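You operate a simulated robot arm through the tools that you are given. There is no shell and no other tool.

You run a simulated two-armed robot. Do the job below in one go: nothing can be reset, and whatever is moved stays where it is left.

## Task
Pour the white jug into the water barrel through the funnel.
Fine: all of it, nothing spilt; jug, funnel and plug go back. Set down upright: rubber barrel plug, white jug by the barrel.

It is judged by the outcome, as a careful person would: the job done as asked, and still so three seconds after it is handed in. It fails if anything else is knocked over, pushed out of place, dropped, spilled or broken.

## Robot
Two 7-joint arms with two-finger parallel grippers on one trunk, on a base that moves. Base frame: it is fixed to the floor where the robot stands at the start and does not move with it; the origin is under the middle of the robot, x ahead of it, y to its left, z up. Units: cm, rad, N and s.
The left shoulder is at the start at [7, 13.3, 115.1], the right one opposite. Each reaches about 74.9 cm from its shoulder. Places, roughly: barrel tap [50, 10, 50]; level knob on the barrel [40, -20, 70]; steel funnel holder [10, -50, 60]; top of the tall wooden stand [20, -60, 60]; water barrel [80, -20, 50]. Payload 1.57 kg a hand.
The tool frame of a hand sits at the grasp point between the pads (the TCP): z along the fingers, y along the line on which they close. The tips reach 3 cm beyond it. Largest opening 8 cm; finger width 1.7, thickness 1.2; the body of the gripper, 4 by 8.2 cm, starts 8 cm behind the TCP.
Orientation is told as [roll, pitch, yaw] about the base's x, y, z axes, in that order, counted from this pose: with the fingers straight down and closing along the base's y, the tool's x points along the base's -x, its y along +y and its z along -z.

## Interface
- The arms move only by the tool play_rows. It takes "left_steps", "right_steps" or both (then of equal length, played together; a hand with none holds still); each is a list of rows, each a list of 2 entries, a list of its own where there are three numbers: the shift along the base's x, y, z in cm, then the turn, a rotation vector about the base's x, y, z in rad. In form: [[[x, y, z], [ax, ay, az]], ...]. A call has 1 to 20 rows; each row shifts and turns the commanded pose from where the row before left it. "left_gripper" and "right_gripper" are, for a hand that has rows, the opening, from 0 (shut) to 1 (fully open), set as the call begins (left out, the last holds). Each row takes 0.2 s and may step no farther than 5 cm and 0.15 rad from the row before; otherwise, or with a gripper value out of range, the whole call is refused. Where a pose cannot be reached the arm comes as near as it can. A force on the tool above 70 N (or 10 N above the force at the start of the call, whichever is more), or a blocked arm, ends the call early, and 0.2 s more pass. The fingers move at their own pace (about 15.3 cm/s each) and stop on an object; they squeeze with about 24 N. The grip force told is the motor's: it shows also when the fingers shut on nothing. Time passes only in rows, and 0.2 s behind the last, so rows that do not move let the fingers close. The reply holds the time, the measured pose of the TCP, the force on the tool along the base axes, the opening and the grip force, in the units named above and with some noise, with the torque about the TCP (base axes, N m) and any sound that the robot's microphone picked up.
- Cameras (640 x 400 px; columns grow to the right, rows downward): "scene" is now at [13.22, -5.88, 136.9]; the picture's right is [-0.66, -0.75, 0.00], its down [-0.42, 0.37, -0.83] and it looks along [0.62, -0.55, -0.56] (base axes); focal length 214 px, centre (320, 200). "left" rides on the left gripper at [7.2, 0.7, -12.2] in its tool frame; the picture's right is [-0.09, 1.00, 0.00], its down [-0.84, -0.08, -0.54] and it looks along [-0.54, -0.05, 0.84] (tool axes); focal length 238 px, centre (320, 200). "right" rides on the right gripper at [7.2, -0.7, -12.2] in its tool frame; the picture's right is [0.09, 1.00, 0.00], its down [-0.84, 0.08, -0.54] and it looks along [-0.54, 0.05, 0.84] (tool axes); focal length 238 px, centre (320, 200). There is no depth. A picture from a camera that has moved, and an enlarged one, comes with that camera's place and axes in the base frame and with its lens. The place of the scene camera against the robot may be out by one fixed shift of up to 2.5 cm in any direction.
- get_image(camera): a new picture of that camera. No time passes.
- slide_trunk(by): slides the trunk up (or, below 0, down) by that many cm; the arms and the scene camera ride with it, the base frame stays. It gives what a move gives, with no picture.
- steer(legs): drives the robot by 1 to 6 legs, each [ahead, left, turn to the left] in cm, cm and rad, along the robot's own axes; the way and the turn of a leg run together, so that a leg with both is an arc; at most 150 cm and 3.142 rad a leg. The arms and the cameras ride along, it lands a little off, and it stops where it bumps. It gives what a move gives.
- turn_head(pan, tilt): turns the head with the scene camera to pan (to the left, within 1.501 rad either way) and tilt (down, from -0.506 to 1.204), counted from straight ahead of the robot. It gives what a move gives.
- zoom(camera, box): a new picture of the part [left, top, right, bottom] of that camera's present view, enlarged. No time passes.
- sign_off(): hands the job in; it is judged then, once.

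Nothing tells you exact positions but the pictures and the camera data. Unless the task says otherwise, let go and move clear before handing in.

The tools are called after ">>>" as a command line: name --argument value ..., lists and objects as JSON in quotes. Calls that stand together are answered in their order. play_rows: Moves the arms, as the interface text tells. Its arguments: {"type":"object","properties":{"left_steps":{"type":"array","items":{"type":"array"}},"left_gripper":{"type":"number"},"right_steps":{"type":"array","items":{"type":"array"}},"right_gripper":{"type":"number"}},"required":[]} The other tools are called the same way: slide_trunk (by) moves the trunk up or down; steer (legs) drives the base; turn_head (pan, tilt) turns the head that bears the scene camera; get_image (camera) takes a picture; zoom (camera, box) takes an enlarged picture of a part of a camera's view; sign_off () hands the job in.

At the start:

```text
t: 0.0
left_tool_pos: [38.51, -6.43, 119.75]
left_tcp_rot: [0.001, -0.001, 0.0]
left_wrist_force: [0.7, -0.7, -0.3]
left_torque: [0.01, 0.01, 0.06]
left_finger_gap: 8.0
left_gripper_force: 0.0
right_tool_pos: [31.69, -41.51, 128.64]
right_tcp_rot: [0.001, 0.0, 0.0]
right_wrist_force: [0.6, -0.5, 0.2]
right_torque: [0.03, 0.0, -0.02]
right_finger_gap: 8.02
right_gripper_force: 0.1
trunk travel left (down, up): [-72.4, 21.6]
robot x, y, heading: [0.41, 0.15, -0.0]
head pan, tilt (commanded): [-0.723, 0.593]
```

scene: 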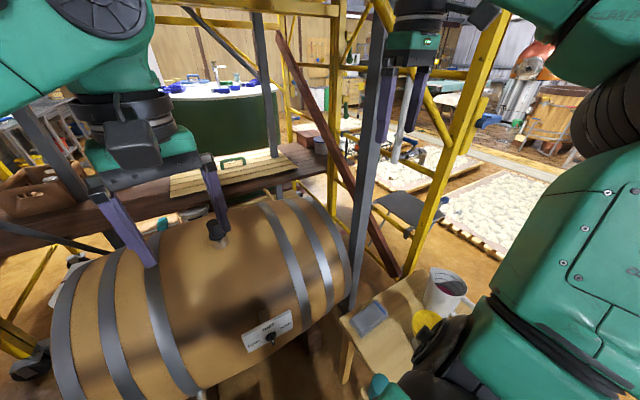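
right: 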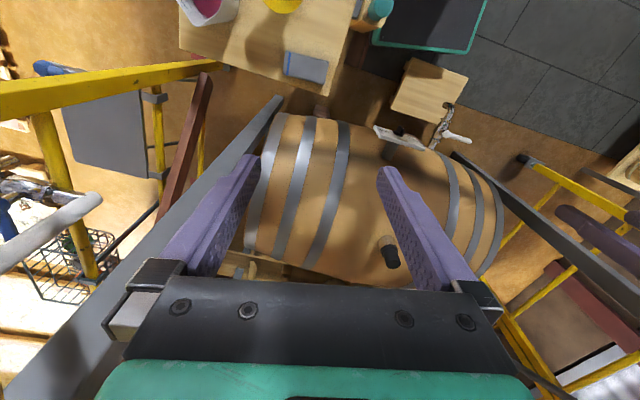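
left: 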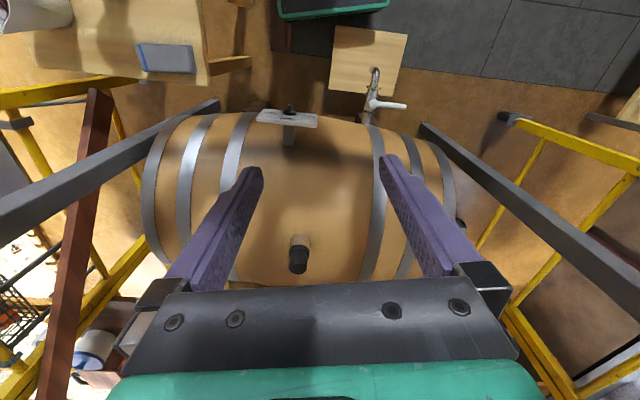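

I see the barrel lying on its side with a black plug in the top, and a wooden stand to the right with a white jug and something yellow. I'll look closer before moving anything.

>>> zoom --camera "scene" --box '[320, 240, 520, 400]'

>>> zoom --camera "scene" --box '[150, 180, 350, 360]'

>>> zoom --camera "right" --box '[160, 0, 500, 180]'

>>> zoom --camera "left" --box '[0, 0, 420, 300]'

```text
2.50 times, centred on (420, 320) of scene
camera zoom: at [13.22, -5.88, 136.9], right [-0.66, -0.75, 0.0], down [-0.42, 0.37, -0.83], along [0.62, -0.55, -0.56], focal length 536 px, centre (70, -100)
```

zoom: 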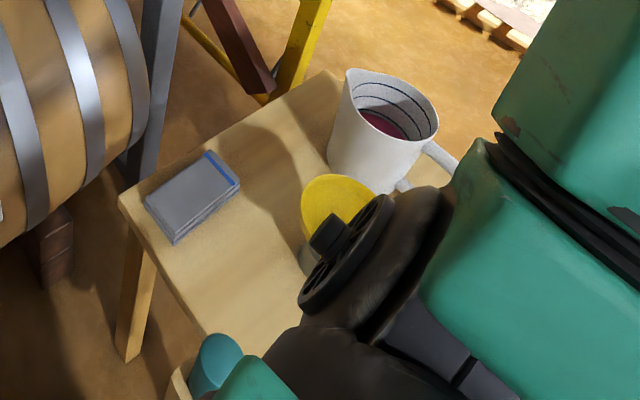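

```text
2.22 times, centred on (250, 270) of scene
camera zoom: at [13.22, -5.88, 136.9], right [-0.66, -0.75, 0.0], down [-0.42, 0.37, -0.83], along [0.62, -0.55, -0.56], focal length 477 px, centre (476, 44)
```

zoom: 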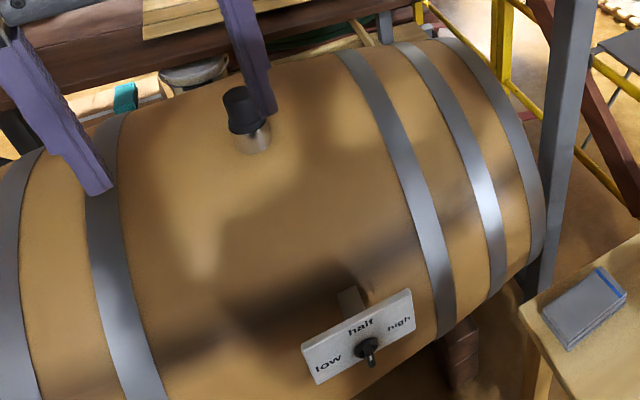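

```text
1.88 times, centred on (330, 90) of right
camera zoom: at [24.4, -42.35, 141.0], right [-0.09, 1.0, 0.0], down [0.84, 0.08, 0.54], along [0.54, 0.05, -0.84], focal length 449 px, centre (301, 407)
```

zoom: 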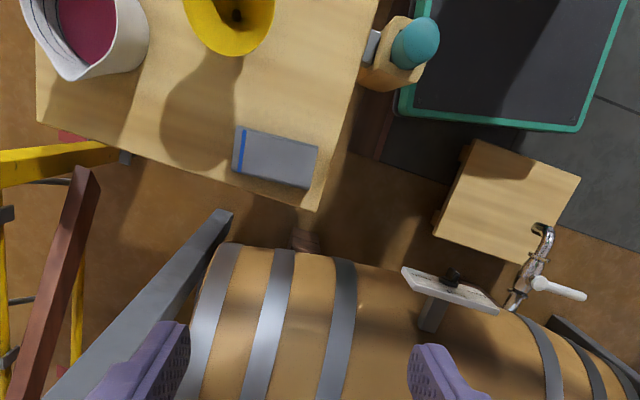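

```text
1.33 times, centred on (210, 150) of left
camera zoom: at [31.21, -5.76, 131.97], right [0.09, 1.0, 0.0], down [0.84, -0.08, 0.54], along [0.54, -0.05, -0.84], focal length 318 px, centre (467, 267)
```

zoom: 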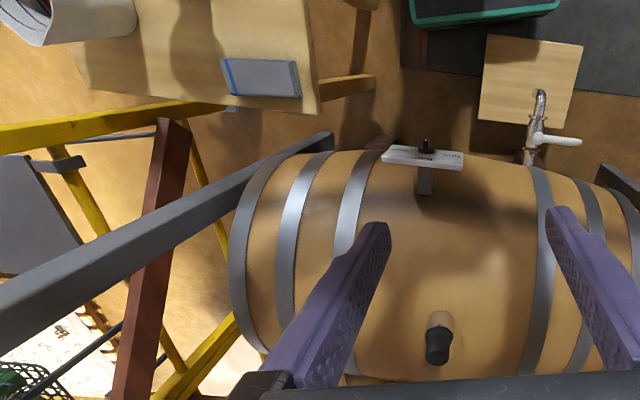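

The jug with red liquid, a yellow funnel and a sponge-like grey block sit on the low stand. I'll turn the head to see the stand, tap and barrel better.

>>> turn_head --pan -1.2 --tilt 0.8

>>> get_image --camera "scene"

>>> turn_head --pan -0.2 --tilt 0.9

>>> get_image --camera "scene"

```text
t: 0.9
left_tool_pos: [38.38, -6.54, 119.78]
left_tcp_rot: [-0.001, 0.001, 0.0]
left_wrist_force: [0.1, -0.7, 0.6]
left_torque: [0.01, -0.03, 0.02]
left_finger_gap: 7.99
left_gripper_force: 0.0
right_tool_pos: [31.64, -41.64, 128.62]
right_tcp_rot: [0.0, 0.0, 0.002]
right_wrist_force: [0.3, -0.2, -0.3]
right_torque: [-0.02, 0.0, 0.03]
right_finger_gap: 8.0
right_gripper_force: 0.1
trunk travel left (down, up): [-72.4, 21.6]
robot x, y, heading: [-0.1, 0.03, -0.002]
head pan, tilt (commanded): [-1.201, 0.799]
```

```text
taken
camera scene: at [9.5, -7.54, 135.15], right [-0.93, -0.36, 0.0], down [-0.26, 0.67, -0.7], along [0.25, -0.65, -0.72], focal length 214 px, centre (320, 200)
```

scene: 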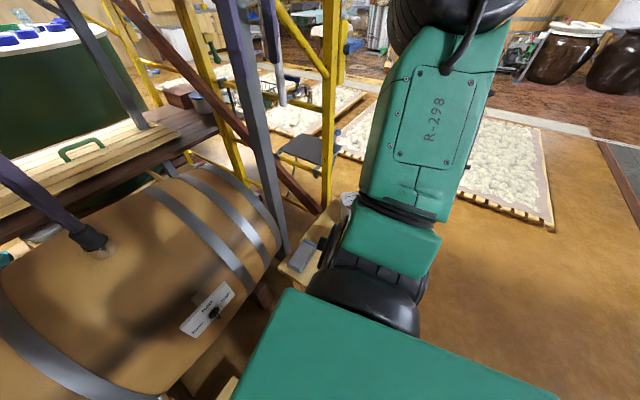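

```text
t: 2.2
left_tool_pos: [38.45, -6.6, 119.71]
left_tcp_rot: [0.001, -0.001, 0.001]
left_wrist_force: [0.1, -0.7, 0.0]
left_torque: [-0.04, 0.03, 0.01]
left_finger_gap: 8.0
left_gripper_force: 0.1
right_tool_pos: [31.7, -41.59, 128.86]
right_tcp_rot: [-0.002, -0.001, 0.002]
right_wrist_force: [-0.1, -0.8, 0.4]
right_torque: [-0.02, 0.03, 0.05]
right_finger_gap: 8.02
right_gripper_force: 0.0
trunk travel left (down, up): [-72.4, 21.6]
robot x, y, heading: [-0.05, -0.04, -0.001]
head pan, tilt (commanded): [-0.201, 0.901]
```

```text
taken
camera scene: at [13.97, -1.54, 134.35], right [-0.2, -0.98, 0.0], down [-0.77, 0.16, -0.62], along [0.61, -0.12, -0.78], focal length 214 px, centre (320, 200)
```

scene: 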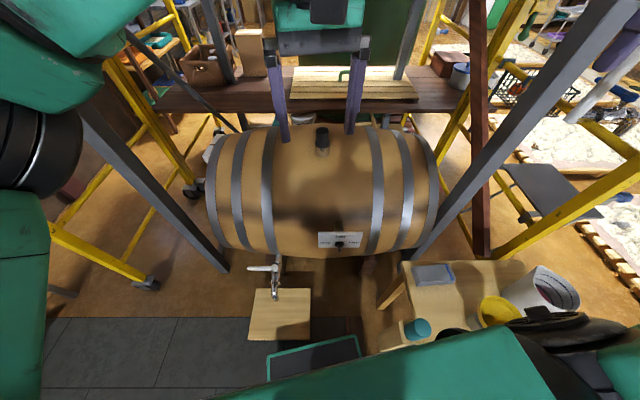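

>>> zoom --camera "scene" --box '[200, 210, 400, 350]'

>>> zoom --camera "scene" --box '[380, 240, 600, 360]'

>>> zoom --camera "scene" --box '[230, 60, 430, 180]'

>>> turn_head --pan 0.0 --tilt 1.2

>>> get_image --camera "scene"

```text
2.86 times, centred on (300, 280) of scene
camera zoom: at [13.97, -1.54, 134.35], right [-0.2, -0.98, 0.0], down [-0.77, 0.16, -0.62], along [0.61, -0.12, -0.78], focal length 613 px, centre (377, -29)
```

zoom: 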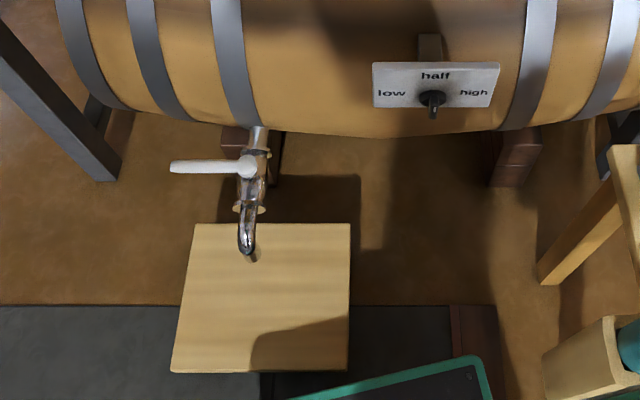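

```text
2.91 times, centred on (490, 300) of scene
camera zoom: at [13.97, -1.54, 134.35], right [-0.2, -0.98, 0.0], down [-0.77, 0.16, -0.62], along [0.61, -0.12, -0.78], focal length 624 px, centre (-174, -91)
```

zoom: 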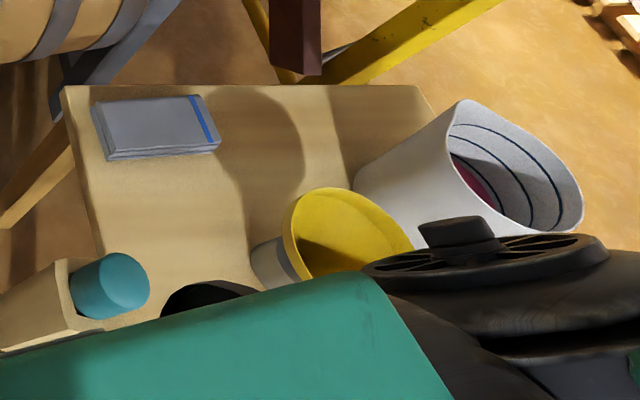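

```text
3.20 times, centred on (330, 120) of scene
camera zoom: at [13.97, -1.54, 134.35], right [-0.2, -0.98, 0.0], down [-0.77, 0.16, -0.62], along [0.61, -0.12, -0.78], focal length 686 px, centre (288, 456)
```

zoom: 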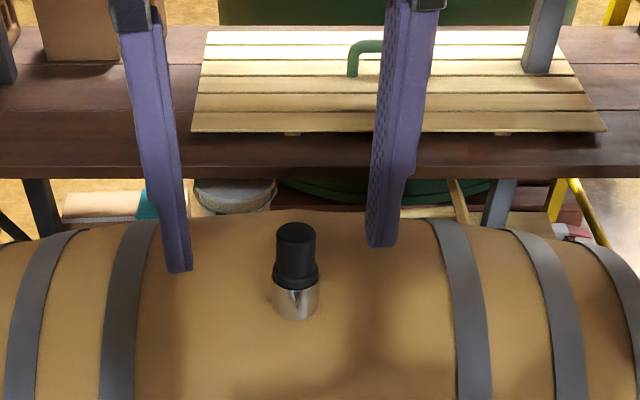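

```text
t: 3.0
left_tool_pos: [38.4, -6.53, 119.76]
left_tcp_rot: [-0.001, -0.001, 0.0]
left_wrist_force: [-0.8, 0.0, 0.9]
left_torque: [-0.01, -0.01, 0.03]
left_finger_gap: 7.98
left_gripper_force: 0.1
right_tool_pos: [31.6, -41.71, 128.71]
right_tcp_rot: [0.001, 0.0, 0.002]
right_wrist_force: [0.0, 0.9, -0.4]
right_torque: [-0.04, 0.02, 0.01]
right_finger_gap: 8.01
right_gripper_force: 0.1
trunk travel left (down, up): [-72.4, 21.6]
robot x, y, heading: [0.07, 0.21, -0.003]
head pan, tilt (commanded): [0.0, 1.201]
```

```text
taken
camera scene: at [12.16, -0.03, 132.38], right [0.0, -1.0, 0.0], down [-0.93, 0.0, -0.36], along [0.36, 0.0, -0.93], focal length 214 px, centre (320, 200)
```

scene: 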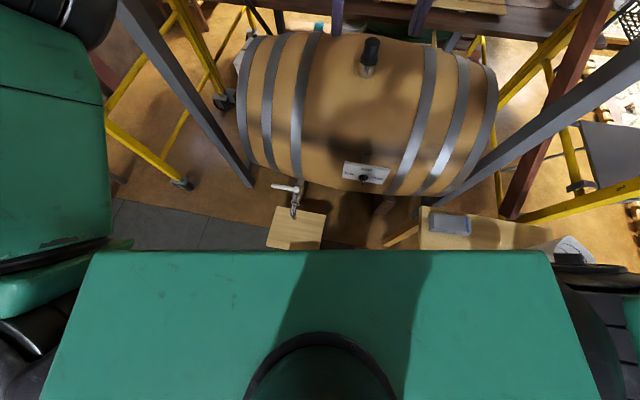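

The black plug sits in a steel neck on top of the barrel near [77,-16,88]; the jug, funnel and holder are on the stand near [18,-66] and [14,-51]. I'll swing the right hand over the stand with its camera looking down to see them properly.

>>> play_rows --right_steps '[[[-2, -2, 0], [0, 0.1, 0]], [[-2, -2, 0], [0, 0.1, 0]], [[-2, -2, 0], [0, 0.1, 0]], [[-2, -2, 0], [0, 0.1, 0]], [[-2, -2, 0], [0, 0.1, 0]], [[-1, -2, 0], [0, 0.1, 0]]]'

>>> get_image --camera "right"

```text
t: 4.4
left_tool_pos: [38.51, -6.63, 119.65]
left_tcp_rot: [0.001, 0.002, -0.001]
left_wrist_force: [0.3, -0.2, -0.1]
left_torque: [-0.01, 0.02, -0.01]
left_finger_gap: 7.98
left_gripper_force: 0.1
right_tool_pos: [21.33, -54.99, 119.69]
right_tcp_rot: [0.001, 0.604, 0.002]
right_wrist_force: [-0.7, 0.2, -0.2]
right_torque: [0.01, 0.01, 0.0]
right_finger_gap: 8.0
right_gripper_force: 0.1
right hand out of reach, approached as far as the arm can: row 1, 2, 3, 4, 5, 6
trunk travel left (down, up): [-72.4, 21.6]
robot x, y, heading: [0.41, -0.14, 0.001]
head pan, tilt (commanded): [0.0, 1.201]
```

```text
taken
camera right: at [22.11, -55.84, 133.97], right [-0.08, 1.0, 0.05], down [1.0, 0.08, -0.03], along [-0.03, 0.05, -1.0], focal length 238 px, centre (320, 200)
```

right: 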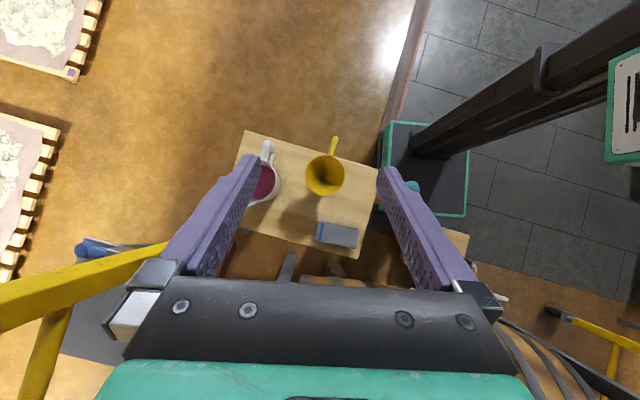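

The top view shows the stand clearly. I'll zoom in on the jug, funnel and neighbours.

>>> zoom --camera "right" --box '[220, 110, 480, 270]'

>>> zoom --camera "right" --box '[230, 120, 360, 210]'

```text
2.46 times, centred on (350, 190) of right
camera zoom: at [22.11, -55.84, 133.97], right [-0.08, 1.0, 0.05], down [1.0, 0.08, -0.03], along [-0.03, 0.05, -1.0], focal length 587 px, centre (246, 225)
```

zoom: 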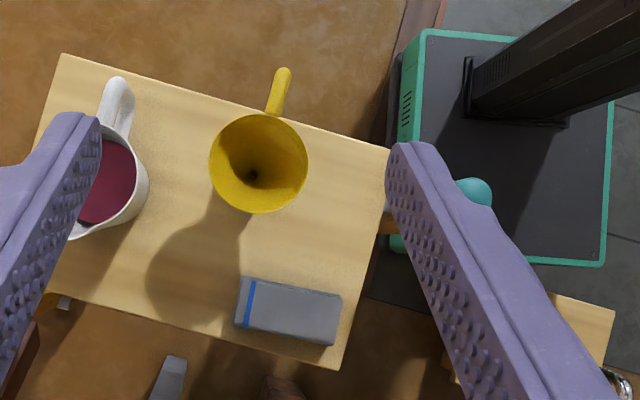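

```text
4.44 times, centred on (295, 165) of right
camera zoom: at [22.11, -55.84, 133.97], right [-0.08, 1.0, 0.05], down [1.0, 0.08, -0.03], along [-0.03, 0.05, -1.0], focal length 1059 px, centre (431, 356)
```

zoom: 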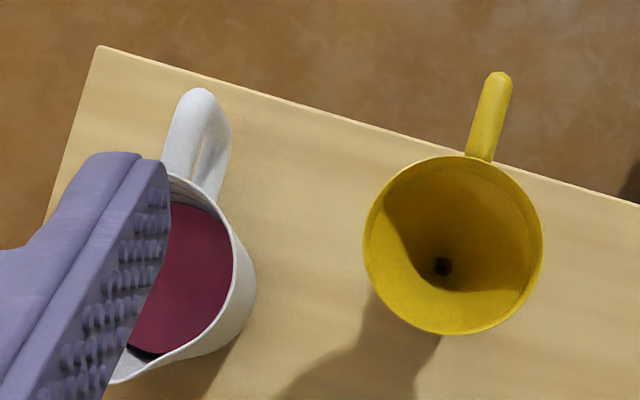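

>>> play_rows --right_steps '[[[0, 3, 2], [0, 0, 0]], [[0, 3, 2], [0, 0, 0]], [[0, 3, 2], [0, 0, 0]], [[0, 3, 0], [0, 0, 0]], [[0, 3, 0], [0, 0, 0]]]'

>>> get_image --camera "right"

>>> zoom --camera "right" --box '[160, 100, 420, 270]'

```text
t: 5.6
left_tool_pos: [38.47, -6.37, 119.68]
left_tcp_rot: [-0.002, 0.0, 0.0]
left_wrist_force: [-0.2, -0.2, 0.7]
left_torque: [-0.01, -0.03, 0.0]
left_finger_gap: 8.0
left_gripper_force: 0.1
right_tool_pos: [21.64, -43.22, 116.2]
right_tcp_rot: [-0.001, 0.599, 0.001]
right_wrist_force: [0.1, 0.2, 0.3]
right_torque: [0.02, 0.0, -0.01]
right_finger_gap: 7.97
right_gripper_force: 0.0
right hand out of reach, approached as far as the arm can: row 1, 2, 3, 4, 5
trunk travel left (down, up): [-72.4, 21.6]
robot x, y, heading: [-0.01, 0.28, 0.002]
head pan, tilt (commanded): [0.0, 1.201]
```

```text
taken
camera right: at [22.57, -43.91, 130.5], right [-0.08, 1.0, 0.05], down [1.0, 0.08, -0.02], along [-0.03, 0.05, -1.0], focal length 238 px, centre (320, 200)
```

right: 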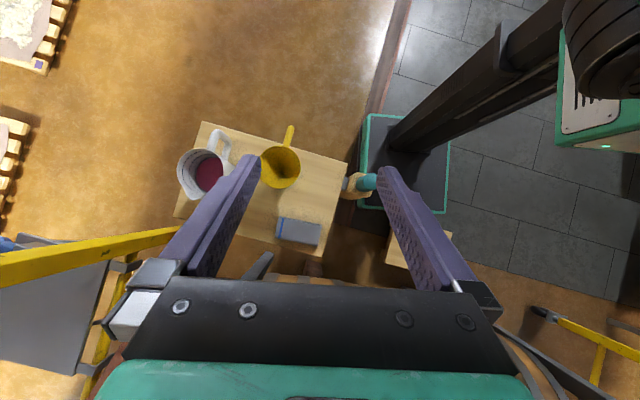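

```text
2.35 times, centred on (290, 185) of right
camera zoom: at [22.57, -43.91, 130.5], right [-0.08, 1.0, 0.05], down [1.0, 0.08, -0.02], along [-0.03, 0.05, -1.0], focal length 561 px, centre (391, 235)
```

zoom: 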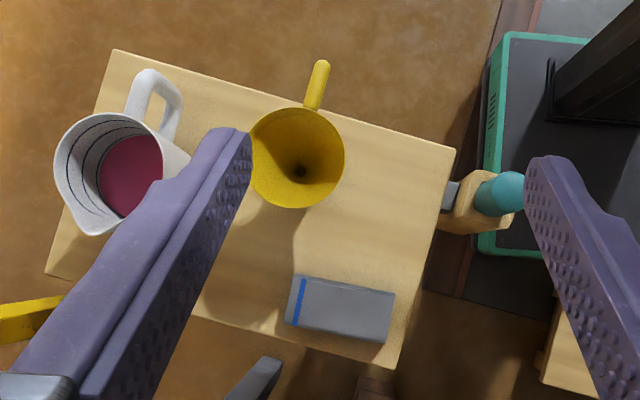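

The teal item is clamped to the stand's left edge, and the jug handle points back toward -x. Next I'll check the block under the tap with the left camera to know how far the base can go.

>>> play_rows --left_steps '[[[0, 3, 0], [0, 0.12, 0]], [[0, 3, 0], [0, 0.12, 0]], [[0, 3, 0], [0, 0.12, 0]], [[0, 3, 0], [0, 0.12, 0]], [[0, 3, 0], [0, 0.12, 0]]]'

>>> get_image --camera "left"

```text
t: 6.8
left_tool_pos: [36.72, 8.71, 116.35]
left_tcp_rot: [-0.007, 0.601, -0.002]
left_wrist_force: [-0.3, -0.4, 0.5]
left_torque: [-0.03, 0.03, 0.05]
left_finger_gap: 7.98
left_gripper_force: 0.1
left hand out of reach, approached as far as the arm can: row 4, 5
right_tool_pos: [21.88, -42.82, 116.3]
right_tcp_rot: [-0.003, 0.6, 0.0]
right_wrist_force: [0.4, 0.9, -0.3]
right_torque: [-0.05, -0.02, 0.03]
right_finger_gap: 8.02
right_gripper_force: 0.1
trunk travel left (down, up): [-72.4, 21.6]
robot x, y, heading: [-0.27, -0.03, 0.001]
head pan, tilt (commanded): [0.0, 1.201]
```

```text
taken
camera left: at [37.68, 9.55, 130.47], right [0.07, 1.0, -0.06], down [1.0, -0.08, -0.03], along [-0.03, -0.06, -1.0], focal length 238 px, centre (320, 200)
```

left: 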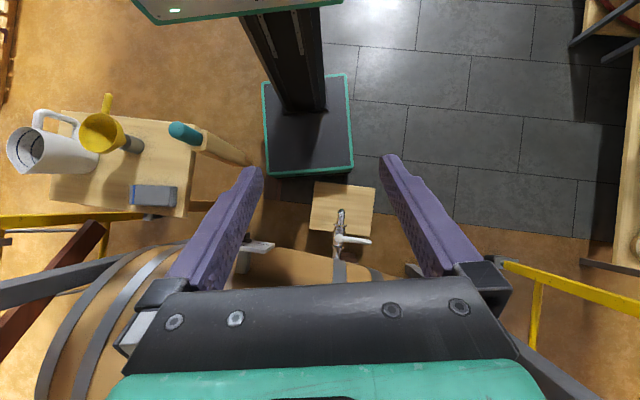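

>>> zoom --camera "left" --box '[240, 60, 400, 260]'

>>> zoom --camera "left" --box '[0, 80, 260, 260]'

```text
2.00 times, centred on (320, 160) of left
camera zoom: at [37.68, 9.55, 130.47], right [0.07, 1.0, -0.06], down [1.0, -0.08, -0.03], along [-0.03, -0.06, -1.0], focal length 477 px, centre (320, 280)
```

zoom: 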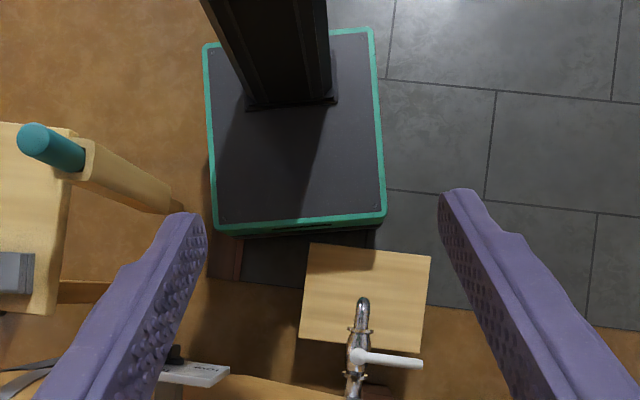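

```text
2.22 times, centred on (130, 170) of left
camera zoom: at [37.68, 9.55, 130.47], right [0.07, 1.0, -0.06], down [1.0, -0.08, -0.03], along [-0.03, -0.06, -1.0], focal length 530 px, centre (742, 267)
```

zoom: 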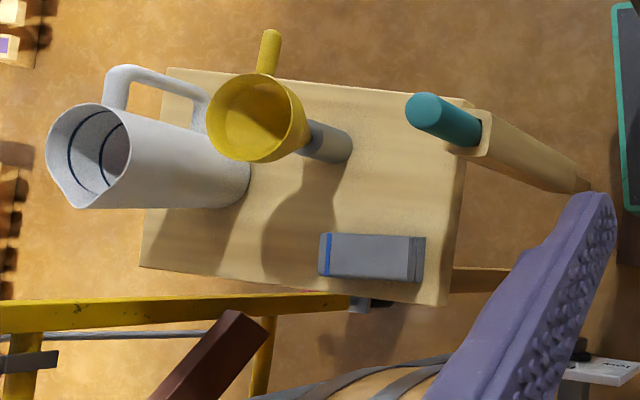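

The block under the tap leaves only about 4 cm ahead of the base, and a post with a teal cap stands near the base's right side. I'll test the right arm's forward reach over the barrel from here, fingers pitched forward, staying well above it.

>>> play_rows --right_steps '[[[3, 2, 0], [0, -0.15, 0]], [[3, 2, 0], [0, -0.15, 0]], [[3, 2, 0], [0, -0.15, 0]], [[3, 2, 0], [0, -0.15, 0]], [[3, 2, 0], [0, -0.15, 0]], [[3, 2, 0], [0, -0.15, 0]], [[3, 2, 0], [0, -0.15, 0]], [[3, 2, 0], [0, -0.15, 0]], [[3, 2, 0], [0, -0.15, 0]], [[3, 2, 0], [0, -0.15, 0]], [[3, 2, 0], [0, -0.15, 0]], [[3, 2, 0], [0, -0.15, 0]]]'

>>> get_image --camera "right"

```text
t: 9.4
left_tool_pos: [36.77, 8.32, 116.37]
left_tcp_rot: [-0.003, 0.6, 0.002]
left_wrist_force: [0.3, -0.3, 0.1]
left_torque: [-0.02, 0.04, 0.01]
left_finger_gap: 8.0
left_gripper_force: 0.1
right_tool_pos: [57.82, -19.13, 116.21]
right_tcp_rot: [0.001, -1.198, 0.0]
right_wrist_force: [-0.1, 0.8, 0.3]
right_torque: [0.01, 0.03, 0.01]
right_finger_gap: 8.01
right_gripper_force: 0.1
trunk travel left (down, up): [-72.4, 21.6]
robot x, y, heading: [0.2, -0.18, -0.001]
head pan, tilt (commanded): [0.0, 1.201]
```

```text
taken
camera right: at [43.84, -19.95, 113.99], right [-0.04, 1.0, -0.08], down [-0.2, 0.08, 0.98], along [0.98, 0.05, 0.2], focal length 238 px, centre (320, 200)
```

right: 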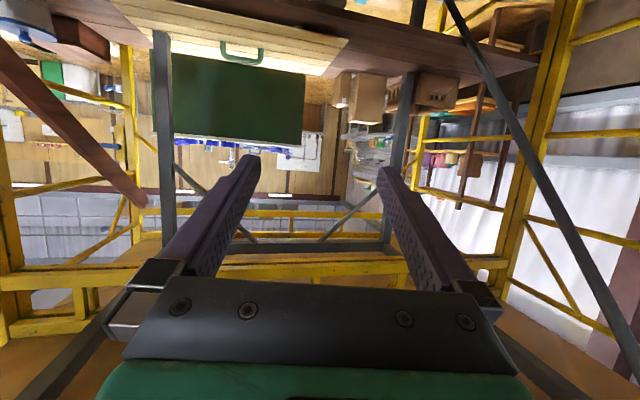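

The arm reaches forward well, with the hand camera hanging below the wrist when the fingers are level. I'll try going closer above the plug with a downward tilt to see what reach I get and to view the plug.

>>> play_rows --right_steps '[[[1.5, 1, 0], [0, 0.1, 0]], [[1.5, 1, 0], [0, 0.1, 0]], [[1.5, 1, 0], [0, 0.1, 0]], [[1.5, 0, -1], [0, 0, 0]], [[1.5, 0, -1], [0, 0, 0]], [[1.5, 0, -1], [0, 0, 0]]]'

>>> get_image --camera "right"

>>> get_image --camera "left"

```text
t: 10.8
left_tool_pos: [36.73, 8.33, 116.43]
left_tcp_rot: [-0.003, 0.598, 0.0]
left_wrist_force: [0.0, 0.2, -0.7]
left_torque: [0.0, 0.02, 0.03]
left_finger_gap: 7.99
left_gripper_force: 0.1
right_tool_pos: [66.69, -16.27, 113.12]
right_tcp_rot: [0.0, -0.897, 0.002]
right_wrist_force: [0.1, -0.2, -0.5]
right_torque: [0.01, 0.0, -0.03]
right_finger_gap: 8.0
right_gripper_force: 0.1
trunk travel left (down, up): [-72.4, 21.6]
robot x, y, heading: [-0.39, -0.05, 0.004]
head pan, tilt (commanded): [0.0, 1.201]
```

```text
taken
camera right: at [52.74, -16.97, 115.21], right [-0.06, 1.0, -0.07], down [0.1, 0.08, 0.99], along [0.99, 0.05, -0.1], focal length 238 px, centre (320, 200)
```

right: 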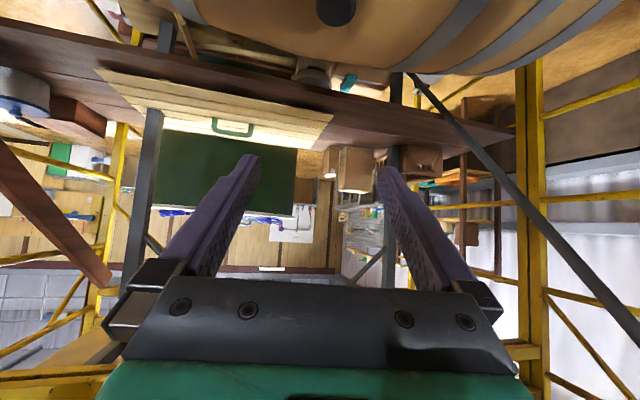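

```text
taken
camera left: at [37.62, 9.14, 130.5], right [0.07, 1.0, -0.05], down [1.0, -0.08, -0.02], along [-0.03, -0.05, -1.0], focal length 238 px, centre (320, 200)
```

left: 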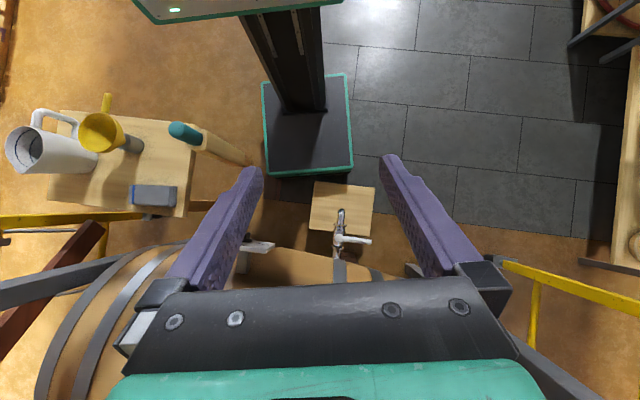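

Reach is fine so far and the plug is about 10 cm ahead, below. I'll turn the left hand camera and the head toward the plug so I can watch the approach.

>>> play_rows --left_steps '[[[1, 0, 0], [0, -0.15, 0]], [[1, 0, 0], [0, -0.15, 0]], [[1, 0, 0], [0, -0.15, 0]], [[1, 0, 0], [0, -0.15, 0]], [[1, 0, 0], [0, -0.15, 0]], [[1, 0, 0], [0, -0.15, 0]], [[0, 0, 0], [0, 0, -0.15]], [[0, 0, 0], [0, 0, -0.15]]]'

>>> turn_head --pan -0.25 --tilt 0.65

>>> get_image --camera "left"

>>> get_image --camera "scene"

```text
t: 12.6
left_tool_pos: [42.63, 8.29, 116.27]
left_tcp_rot: [0.0, -0.299, -0.299]
left_wrist_force: [0.0, 0.3, 0.2]
left_torque: [-0.01, 0.01, -0.01]
left_finger_gap: 7.98
left_gripper_force: 0.1
right_tool_pos: [66.75, -16.13, 113.22]
right_tcp_rot: [-0.002, -0.898, 0.002]
right_wrist_force: [0.4, -0.6, 0.6]
right_torque: [0.0, -0.01, -0.01]
right_finger_gap: 7.99
right_gripper_force: 0.0
trunk travel left (down, up): [-72.4, 21.6]
robot x, y, heading: [0.23, -0.18, -0.002]
head pan, tilt (commanded): [0.0, 1.201]
```

```text
t: 13.6
left_tool_pos: [42.64, 8.32, 116.42]
left_tcp_rot: [-0.002, -0.299, -0.299]
left_wrist_force: [0.1, -0.3, 0.6]
left_torque: [0.0, -0.02, -0.01]
left_finger_gap: 7.99
left_gripper_force: 0.0
right_tool_pos: [66.67, -16.15, 113.18]
right_tcp_rot: [0.0, -0.899, 0.002]
right_wrist_force: [-0.3, -0.3, -0.4]
right_torque: [0.01, -0.01, 0.02]
right_finger_gap: 7.98
right_gripper_force: 0.0
trunk travel left (down, up): [-72.4, 21.6]
robot x, y, heading: [-0.18, 0.14, 0.001]
head pan, tilt (commanded): [-0.25, 0.649]
```

```text
taken
camera left: at [32.76, 12.13, 125.97], right [0.38, 0.93, 0.03], down [0.59, -0.26, 0.76], along [0.71, -0.27, -0.64], focal length 238 px, centre (320, 200)
```

left: 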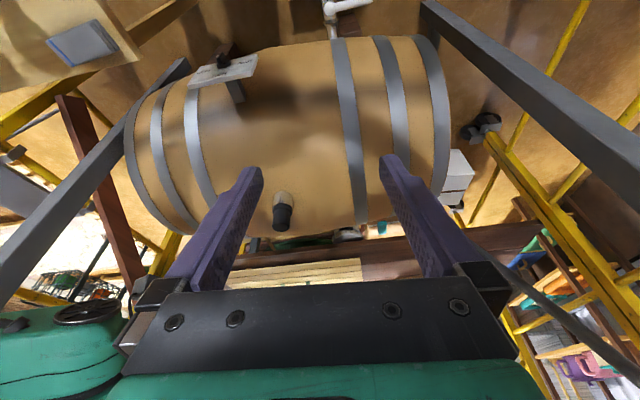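

```text
taken
camera scene: at [14.98, -2.15, 136.4], right [-0.25, -0.97, 0.0], down [-0.59, 0.15, -0.8], along [0.77, -0.2, -0.61], focal length 214 px, centre (320, 200)
```

scene: 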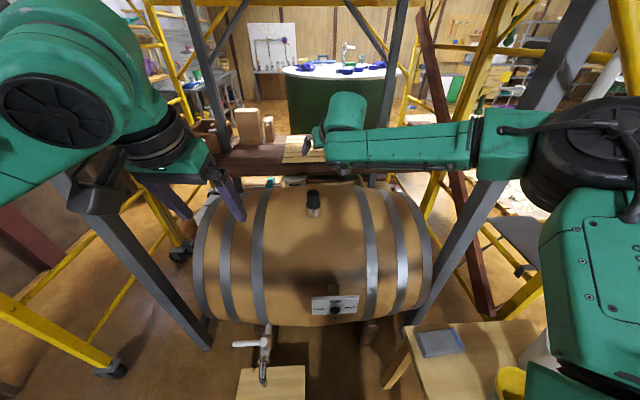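

>>> zoom --camera "left" --box '[220, 160, 340, 250]'

>>> zoom --camera "scene" --box '[260, 170, 370, 240]'

>>> zoom --camera "right" --box '[280, 0, 400, 70]'

```text
4.44 times, centred on (280, 205) of left
camera zoom: at [32.76, 12.13, 125.97], right [0.38, 0.93, 0.03], down [0.59, -0.26, 0.76], along [0.71, -0.27, -0.64], focal length 1059 px, centre (498, 178)
```

zoom: 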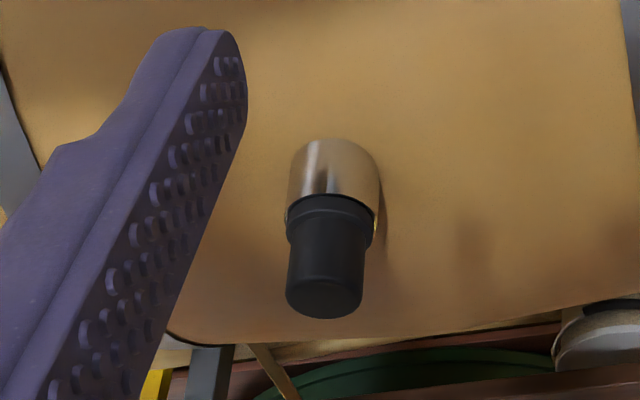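

```text
5.71 times, centred on (315, 205) of scene
camera zoom: at [14.98, -2.15, 136.4], right [-0.25, -0.97, 0.0], down [-0.59, 0.15, -0.8], along [0.77, -0.2, -0.61], focal length 1226 px, centre (349, 171)
```

zoom: 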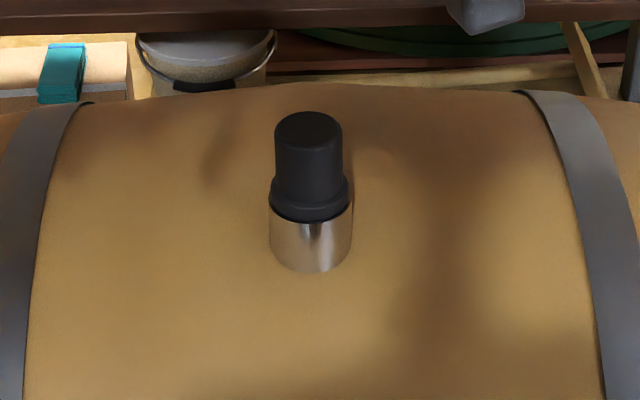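

```text
5.33 times, centred on (340, 35) of right
camera zoom: at [52.62, -16.97, 115.28], right [-0.06, 1.0, -0.07], down [0.1, 0.08, 0.99], along [0.99, 0.05, -0.1], focal length 1271 px, centre (213, 1080)
```

zoom: 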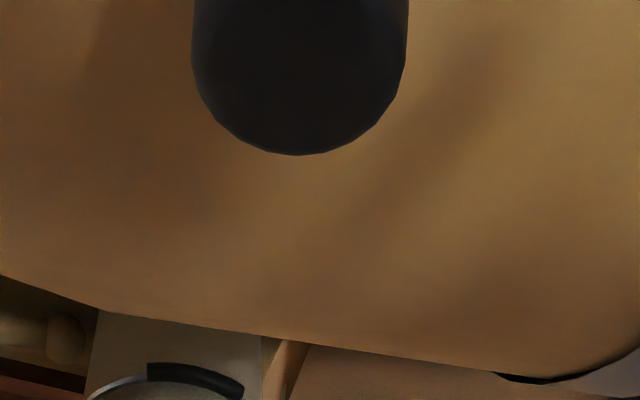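

The plug top is at about [76.5,-15.5,91.8], 4.6 cm wide, with the neck top near z 85.5. Before any driving I'll look straight down at the gap between the base and the block.

>>> play_rows --left_steps '[[[-2, -1, 0], [0, 0, 0.15]], [[-2, -1, 0], [0, 0, 0.15]], [[-2, -1, 0], [0, 0.15, 0]], [[-2, -1, 0], [0, 0.15, 0]], [[-2, -1, 0], [0, 0.15, 0]], [[-2, -1, 0], [0, 0.15, 0]], [[-2, -1, 0], [0, 0.15, 0]], [[0, 0, 0], [0, 0.15, 0]]]'

>>> get_image --camera "left"

>>> zoom --camera "left" --box '[240, 120, 400, 260]'

```text
t: 15.4
left_tool_pos: [28.77, 1.26, 116.44]
left_tcp_rot: [0.0, 0.603, 0.0]
left_wrist_force: [0.2, 0.4, 0.0]
left_torque: [0.02, 0.03, -0.02]
left_finger_gap: 8.01
left_gripper_force: 0.1
right_tool_pos: [66.77, -16.13, 113.25]
right_tcp_rot: [0.002, -0.899, 0.001]
right_wrist_force: [0.0, 0.9, -0.1]
right_torque: [-0.01, -0.01, -0.01]
right_finger_gap: 8.03
right_gripper_force: 0.1
trunk travel left (down, up): [-72.4, 21.6]
robot x, y, heading: [-0.09, -0.02, 0.002]
head pan, tilt (commanded): [-0.25, 0.649]
```

```text
taken
camera left: at [29.67, 2.1, 130.56], right [0.08, 1.0, -0.05], down [1.0, -0.08, -0.03], along [-0.03, -0.05, -1.0], focal length 238 px, centre (320, 200)
```

left: 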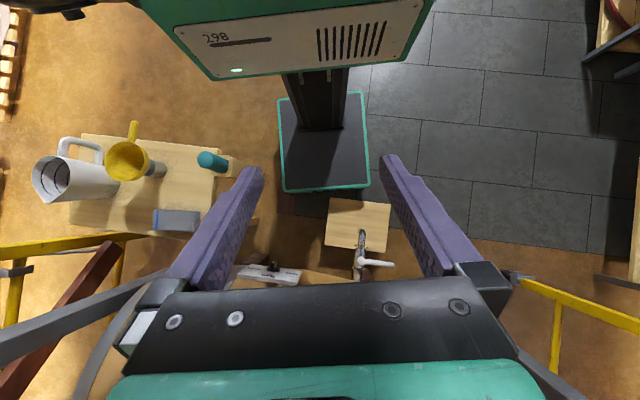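

```text
2.86 times, centred on (320, 190) of left
camera zoom: at [29.67, 2.1, 130.56], right [0.08, 1.0, -0.05], down [1.0, -0.08, -0.03], along [-0.03, -0.05, -1.0], focal length 681 px, centre (320, 229)
```

zoom: 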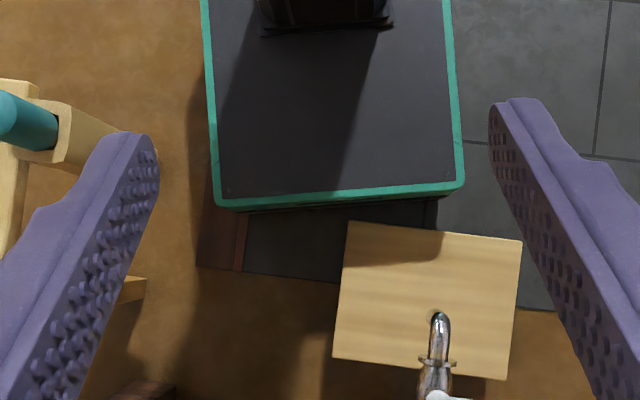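

The gap is about 3.3 cm, so I won't drive forward. Turning left 0.3 rad in place and sidestepping slightly right brings the right shoulder closer to the bung with clearance; I'll do it in two checked moves.

>>> steer --legs '[[0, 0, 0.3]]'

>>> get_image --camera "left"

```text
t: 16.7
left_tool_pos: [27.11, 9.5, 116.29]
left_tcp_rot: [0.0, 0.6, 0.298]
left_wrist_force: [-0.2, -0.5, -0.1]
left_torque: [0.04, 0.0, 0.02]
left_finger_gap: 7.98
left_gripper_force: 0.2
right_tool_pos: [68.47, 3.86, 113.34]
right_tcp_rot: [0.0, -0.898, 0.3]
right_wrist_force: [0.0, 0.8, -0.1]
right_torque: [0.02, 0.03, 0.04]
right_finger_gap: 8.0
right_gripper_force: 0.1
trunk travel left (down, up): [-72.4, 21.6]
robot x, y, heading: [0.06, -0.2, 0.298]
head pan, tilt (commanded): [-0.25, 0.649]
```

```text
taken
camera left: at [27.7, 10.6, 130.58], right [-0.22, 0.97, -0.05], down [0.98, 0.22, -0.03], along [-0.01, -0.06, -1.0], focal length 238 px, centre (320, 200)
```

left: 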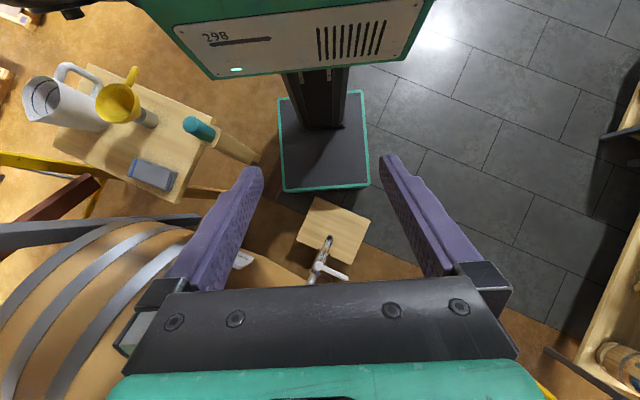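

The turn went cleanly and the block is untouched. Now the sidestep to the right.

>>> steer --legs '[[0, -5, 0]]'

>>> zoom --camera "left" --box '[160, 80, 400, 260]'

```text
t: 17.6
left_tool_pos: [28.24, 5.47, 116.38]
left_tcp_rot: [-0.005, 0.6, 0.296]
left_wrist_force: [-1.1, -0.1, 0.2]
left_torque: [-0.04, -0.02, 0.01]
left_finger_gap: 8.01
left_gripper_force: 0.1
right_tool_pos: [69.67, -0.11, 113.39]
right_tcp_rot: [-0.008, -0.899, 0.307]
right_wrist_force: [0.3, 0.7, -0.1]
right_torque: [-0.04, 0.0, 0.04]
right_finger_gap: 8.0
right_gripper_force: 0.0
trunk travel left (down, up): [-72.4, 21.6]
robot x, y, heading: [1.45, -4.49, 0.3]
head pan, tilt (commanded): [-0.25, 0.649]
```

```text
2.22 times, centred on (280, 170) of left
camera zoom: at [28.94, 6.55, 130.58], right [-0.22, 0.97, -0.06], down [0.98, 0.22, -0.03], along [-0.01, -0.06, -1.0], focal length 530 px, centre (409, 267)
```

zoom: 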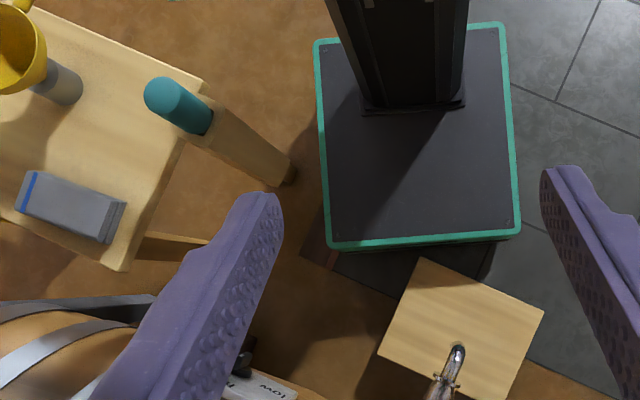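

The base is at [1.45,-4.5], heading 0.3, clear of the block and stand. Now I bring the right hand back in line with the plug, above and behind it.

>>> play_rows --right_steps '[[[0, -3, 0], [0, 0, -0.06]], [[0, -3, 0], [0, 0, -0.06]], [[0, -3, 0], [0, 0, -0.06]], [[0, -3, 0], [0, 0, -0.06]], [[0, -3, 0], [0, 0, -0.06]], [[0, -0.4, -2], [0, 0, 0]], [[0, 0, -2], [0, 0, 0]]]'

>>> get_image --camera "right"

>>> get_image --camera "scene"

```text
t: 19.2
left_tool_pos: [28.48, 4.96, 116.29]
left_tcp_rot: [0.0, 0.601, 0.299]
left_wrist_force: [-0.2, -0.4, 0.3]
left_torque: [-0.03, -0.03, -0.01]
left_finger_gap: 8.0
left_gripper_force: 0.0
right_tool_pos: [69.98, -16.1, 109.22]
right_tcp_rot: [-0.001, -0.898, -0.001]
right_wrist_force: [1.1, 0.1, 0.1]
right_torque: [0.02, 0.01, -0.02]
right_finger_gap: 8.01
right_gripper_force: 0.1
trunk travel left (down, up): [-72.4, 21.6]
robot x, y, heading: [1.78, -4.78, 0.301]
head pan, tilt (commanded): [-0.25, 0.649]
```

```text
taken
camera right: at [55.84, -16.81, 111.25], right [-0.06, 1.0, -0.07], down [0.1, 0.08, 0.99], along [0.99, 0.05, -0.1], focal length 238 px, centre (320, 200)
```

right: 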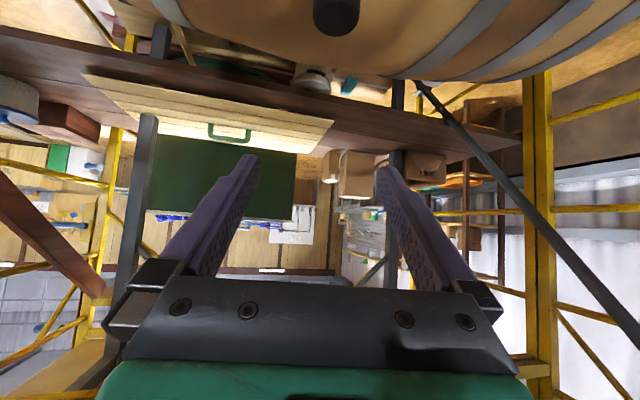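

```text
taken
camera scene: at [16.51, -2.82, 136.4], right [0.05, -1.0, 0.0], down [-0.6, -0.03, -0.8], along [0.8, 0.04, -0.6], focal length 214 px, centre (320, 200)
```

scene: 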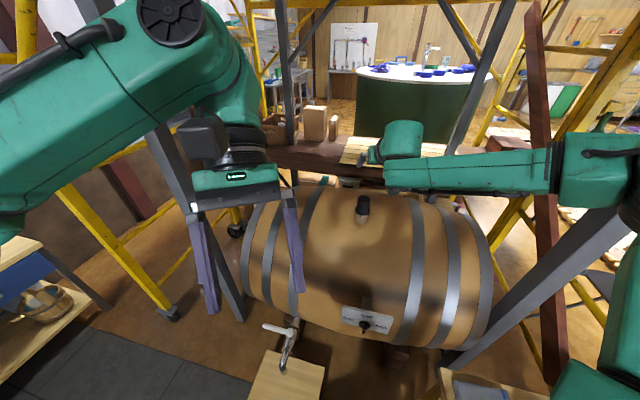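

>>> play_rows --right_steps '[[[0, 0.3, -3], [0, 0, 0]], [[0, 0.3, -3], [0, 0, 0]], [[0, 0, -3], [0, 0, 0]], [[0, 0, -3], [0, 0, 0]], [[0, 0, -2.5], [0, 0, 0]]]' --right_gripper 1.0

>>> get_image --camera "right"

>>> zoom --camera "scene" --box '[280, 120, 460, 240]'

```text
t: 20.4
left_tool_pos: [28.44, 4.95, 116.33]
left_tcp_rot: [-0.002, 0.6, 0.299]
left_wrist_force: [0.9, 0.3, 0.3]
left_torque: [0.02, 0.02, -0.02]
left_finger_gap: 8.0
left_gripper_force: 0.1
right_tool_pos: [70.03, -15.32, 94.68]
right_tcp_rot: [0.002, -0.899, 0.0]
right_wrist_force: [0.8, 0.1, -0.2]
right_torque: [-0.02, 0.02, 0.01]
right_finger_gap: 8.01
right_gripper_force: 0.0
trunk travel left (down, up): [-72.4, 21.6]
robot x, y, heading: [1.37, -4.87, 0.299]
head pan, tilt (commanded): [-0.25, 0.649]
```

```text
taken
camera right: at [55.9, -16.14, 96.67], right [-0.06, 1.0, -0.07], down [0.1, 0.08, 0.99], along [0.99, 0.05, -0.1], focal length 238 px, centre (320, 200)
```

right: 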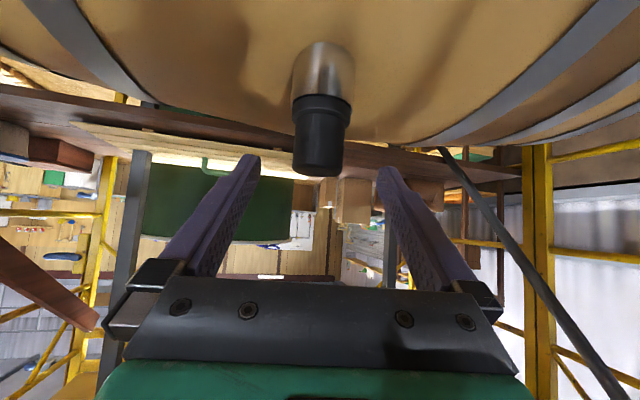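

```text
3.33 times, centred on (370, 180) of scene
camera zoom: at [16.53, -2.85, 136.4], right [0.05, -1.0, 0.0], down [-0.6, -0.03, -0.8], along [0.8, 0.04, -0.61], focal length 715 px, centre (153, 267)
```

zoom: 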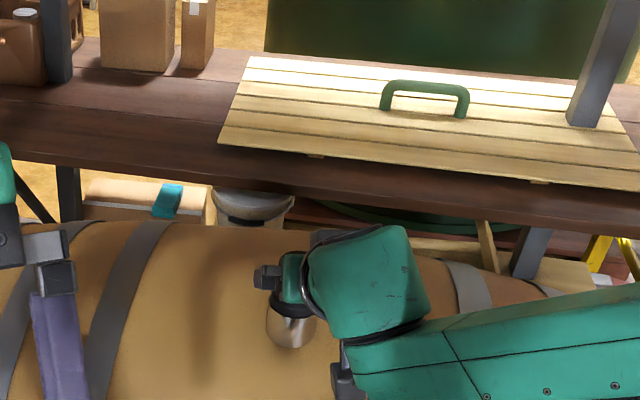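

The plug lines up between the fingers (axis y ≈ -15.4, knob z 86.6–92). I'll slide in along the finger direction and then close.

>>> play_rows --right_steps '[[[1.6, 0, -1.3], [0, 0, 0]], [[1.6, 0, -1.3], [0, 0, 0]], [[1.6, 0, -1.3], [0, 0, 0]], [[1.6, 0, -1.3], [0, 0, 0]]]'

>>> get_image --camera "right"

```text
t: 21.4
left_tool_pos: [28.41, 4.77, 116.45]
left_tcp_rot: [0.001, 0.601, 0.301]
left_wrist_force: [-0.6, 0.0, -0.1]
left_torque: [0.08, -0.02, 0.01]
left_finger_gap: 8.0
left_gripper_force: 0.1
right_tool_pos: [74.79, -16.26, 90.86]
right_tcp_rot: [0.002, -0.898, -0.001]
right_wrist_force: [0.5, -0.7, -0.4]
right_torque: [0.0, 0.01, 0.01]
right_finger_gap: 7.97
right_gripper_force: 0.0
right hand out of reach, approached as far as the arm can: row 3, 4
trunk travel left (down, up): [-72.4, 21.6]
robot x, y, heading: [1.36, -4.34, 0.305]
head pan, tilt (commanded): [-0.25, 0.649]
```

```text
taken
camera right: at [60.74, -17.0, 92.94], right [-0.06, 1.0, -0.07], down [0.1, 0.08, 0.99], along [0.99, 0.05, -0.1], focal length 238 px, centre (320, 200)
```

right: 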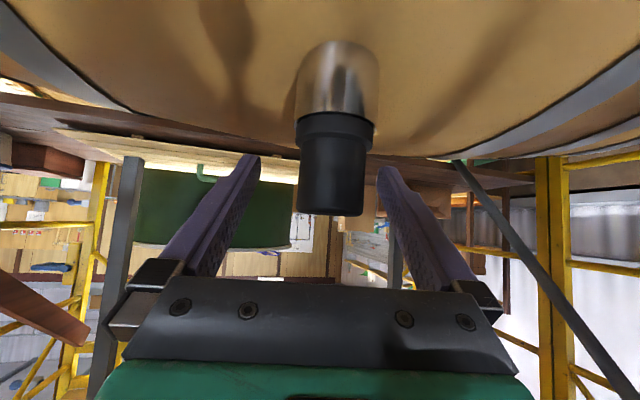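

The arm stops about 2 cm short at this tilt. I'll back off up, flatten the hand a little and lower the trunk 10 cm to gain reach.

>>> play_rows --right_steps '[[[-1.2, 0.2, 2.5], [0, -0.05, 0]], [[-1.2, 0.2, 2.5], [0, -0.05, 0]], [[-1.2, 0.2, 2.5], [0, -0.05, 0]], [[-1.2, 0.2, 2.5], [0, -0.05, 0]], [[0, 0, 2], [0, 0, 0]]]'

>>> slide_trunk --by -10

>>> get_image --camera "right"

```text
t: 22.6
left_tool_pos: [28.45, 4.97, 116.43]
left_tcp_rot: [0.0, 0.6, 0.297]
left_wrist_force: [-0.6, 0.3, 0.4]
left_torque: [0.0, 0.03, 0.0]
left_finger_gap: 7.99
left_gripper_force: 0.0
right_tool_pos: [69.96, -15.27, 102.85]
right_tcp_rot: [-0.002, -1.099, 0.0]
right_wrist_force: [-0.2, 0.0, 0.3]
right_torque: [0.01, 0.01, 0.02]
right_finger_gap: 8.0
right_gripper_force: 0.0
trunk travel left (down, up): [-72.4, 21.6]
robot x, y, heading: [1.46, -4.72, 0.296]
head pan, tilt (commanded): [-0.25, 0.649]
```

```text
t: 24.0
left_tool_pos: [28.43, 5.02, 106.51]
left_tcp_rot: [0.002, 0.601, 0.298]
left_wrist_force: [-0.3, 0.4, 0.2]
left_torque: [0.01, -0.03, -0.01]
left_finger_gap: 7.98
left_gripper_force: 0.0
right_tool_pos: [69.94, -15.45, 92.88]
right_tcp_rot: [0.0, -1.098, -0.001]
right_wrist_force: [-0.1, 0.2, 0.9]
right_torque: [0.01, 0.02, -0.01]
right_finger_gap: 8.03
right_gripper_force: 0.1
trunk travel left (down, up): [-62.4, 31.6]
robot x, y, heading: [1.47, -4.69, 0.3]
head pan, tilt (commanded): [-0.25, 0.649]
```

```text
taken
camera right: at [55.83, -16.11, 92.08], right [-0.04, 1.0, -0.08], down [-0.1, 0.08, 0.99], along [0.99, 0.05, 0.1], focal length 238 px, centre (320, 200)
```

right: 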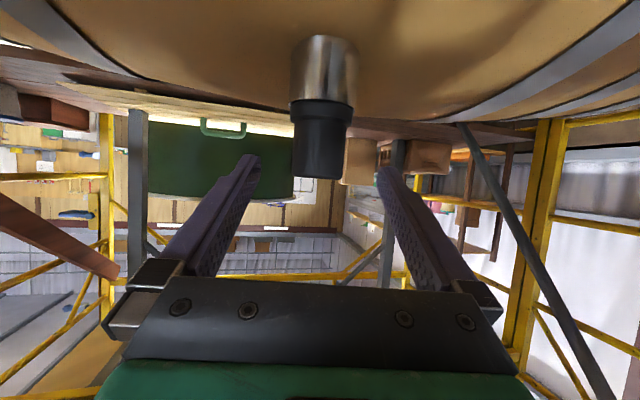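

>>> play_rows --right_steps '[[[1.65, 0, -0.9], [0, 0, 0]], [[1.65, 0, -0.9], [0, 0, 0]], [[1.65, 0, -0.9], [0, 0, 0]], [[1.65, 0, -0.9], [0, 0, 0]]]'

>>> get_image --camera "right"

```text
t: 25.0
left_tool_pos: [28.33, 4.91, 106.44]
left_tcp_rot: [0.002, 0.604, 0.297]
left_wrist_force: [0.1, 0.5, -0.7]
left_torque: [-0.02, 0.0, 0.0]
left_finger_gap: 8.01
left_gripper_force: 0.1
right_tool_pos: [76.73, -15.3, 89.2]
right_tcp_rot: [0.0, -1.098, 0.0]
right_wrist_force: [0.1, 0.2, -0.7]
right_torque: [0.0, 0.0, 0.02]
right_finger_gap: 8.03
right_gripper_force: 0.0
trunk travel left (down, up): [-62.4, 31.6]
robot x, y, heading: [1.69, -4.96, 0.302]
head pan, tilt (commanded): [-0.25, 0.649]
```

```text
taken
camera right: at [62.56, -16.05, 88.38], right [-0.04, 1.0, -0.08], down [-0.1, 0.08, 0.99], along [0.99, 0.05, 0.1], focal length 238 px, centre (320, 200)
```

right: 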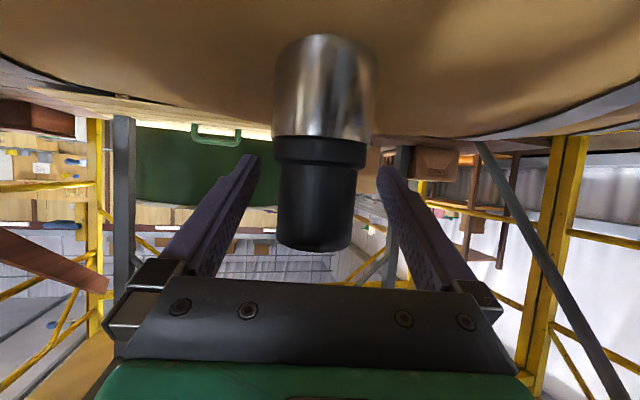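

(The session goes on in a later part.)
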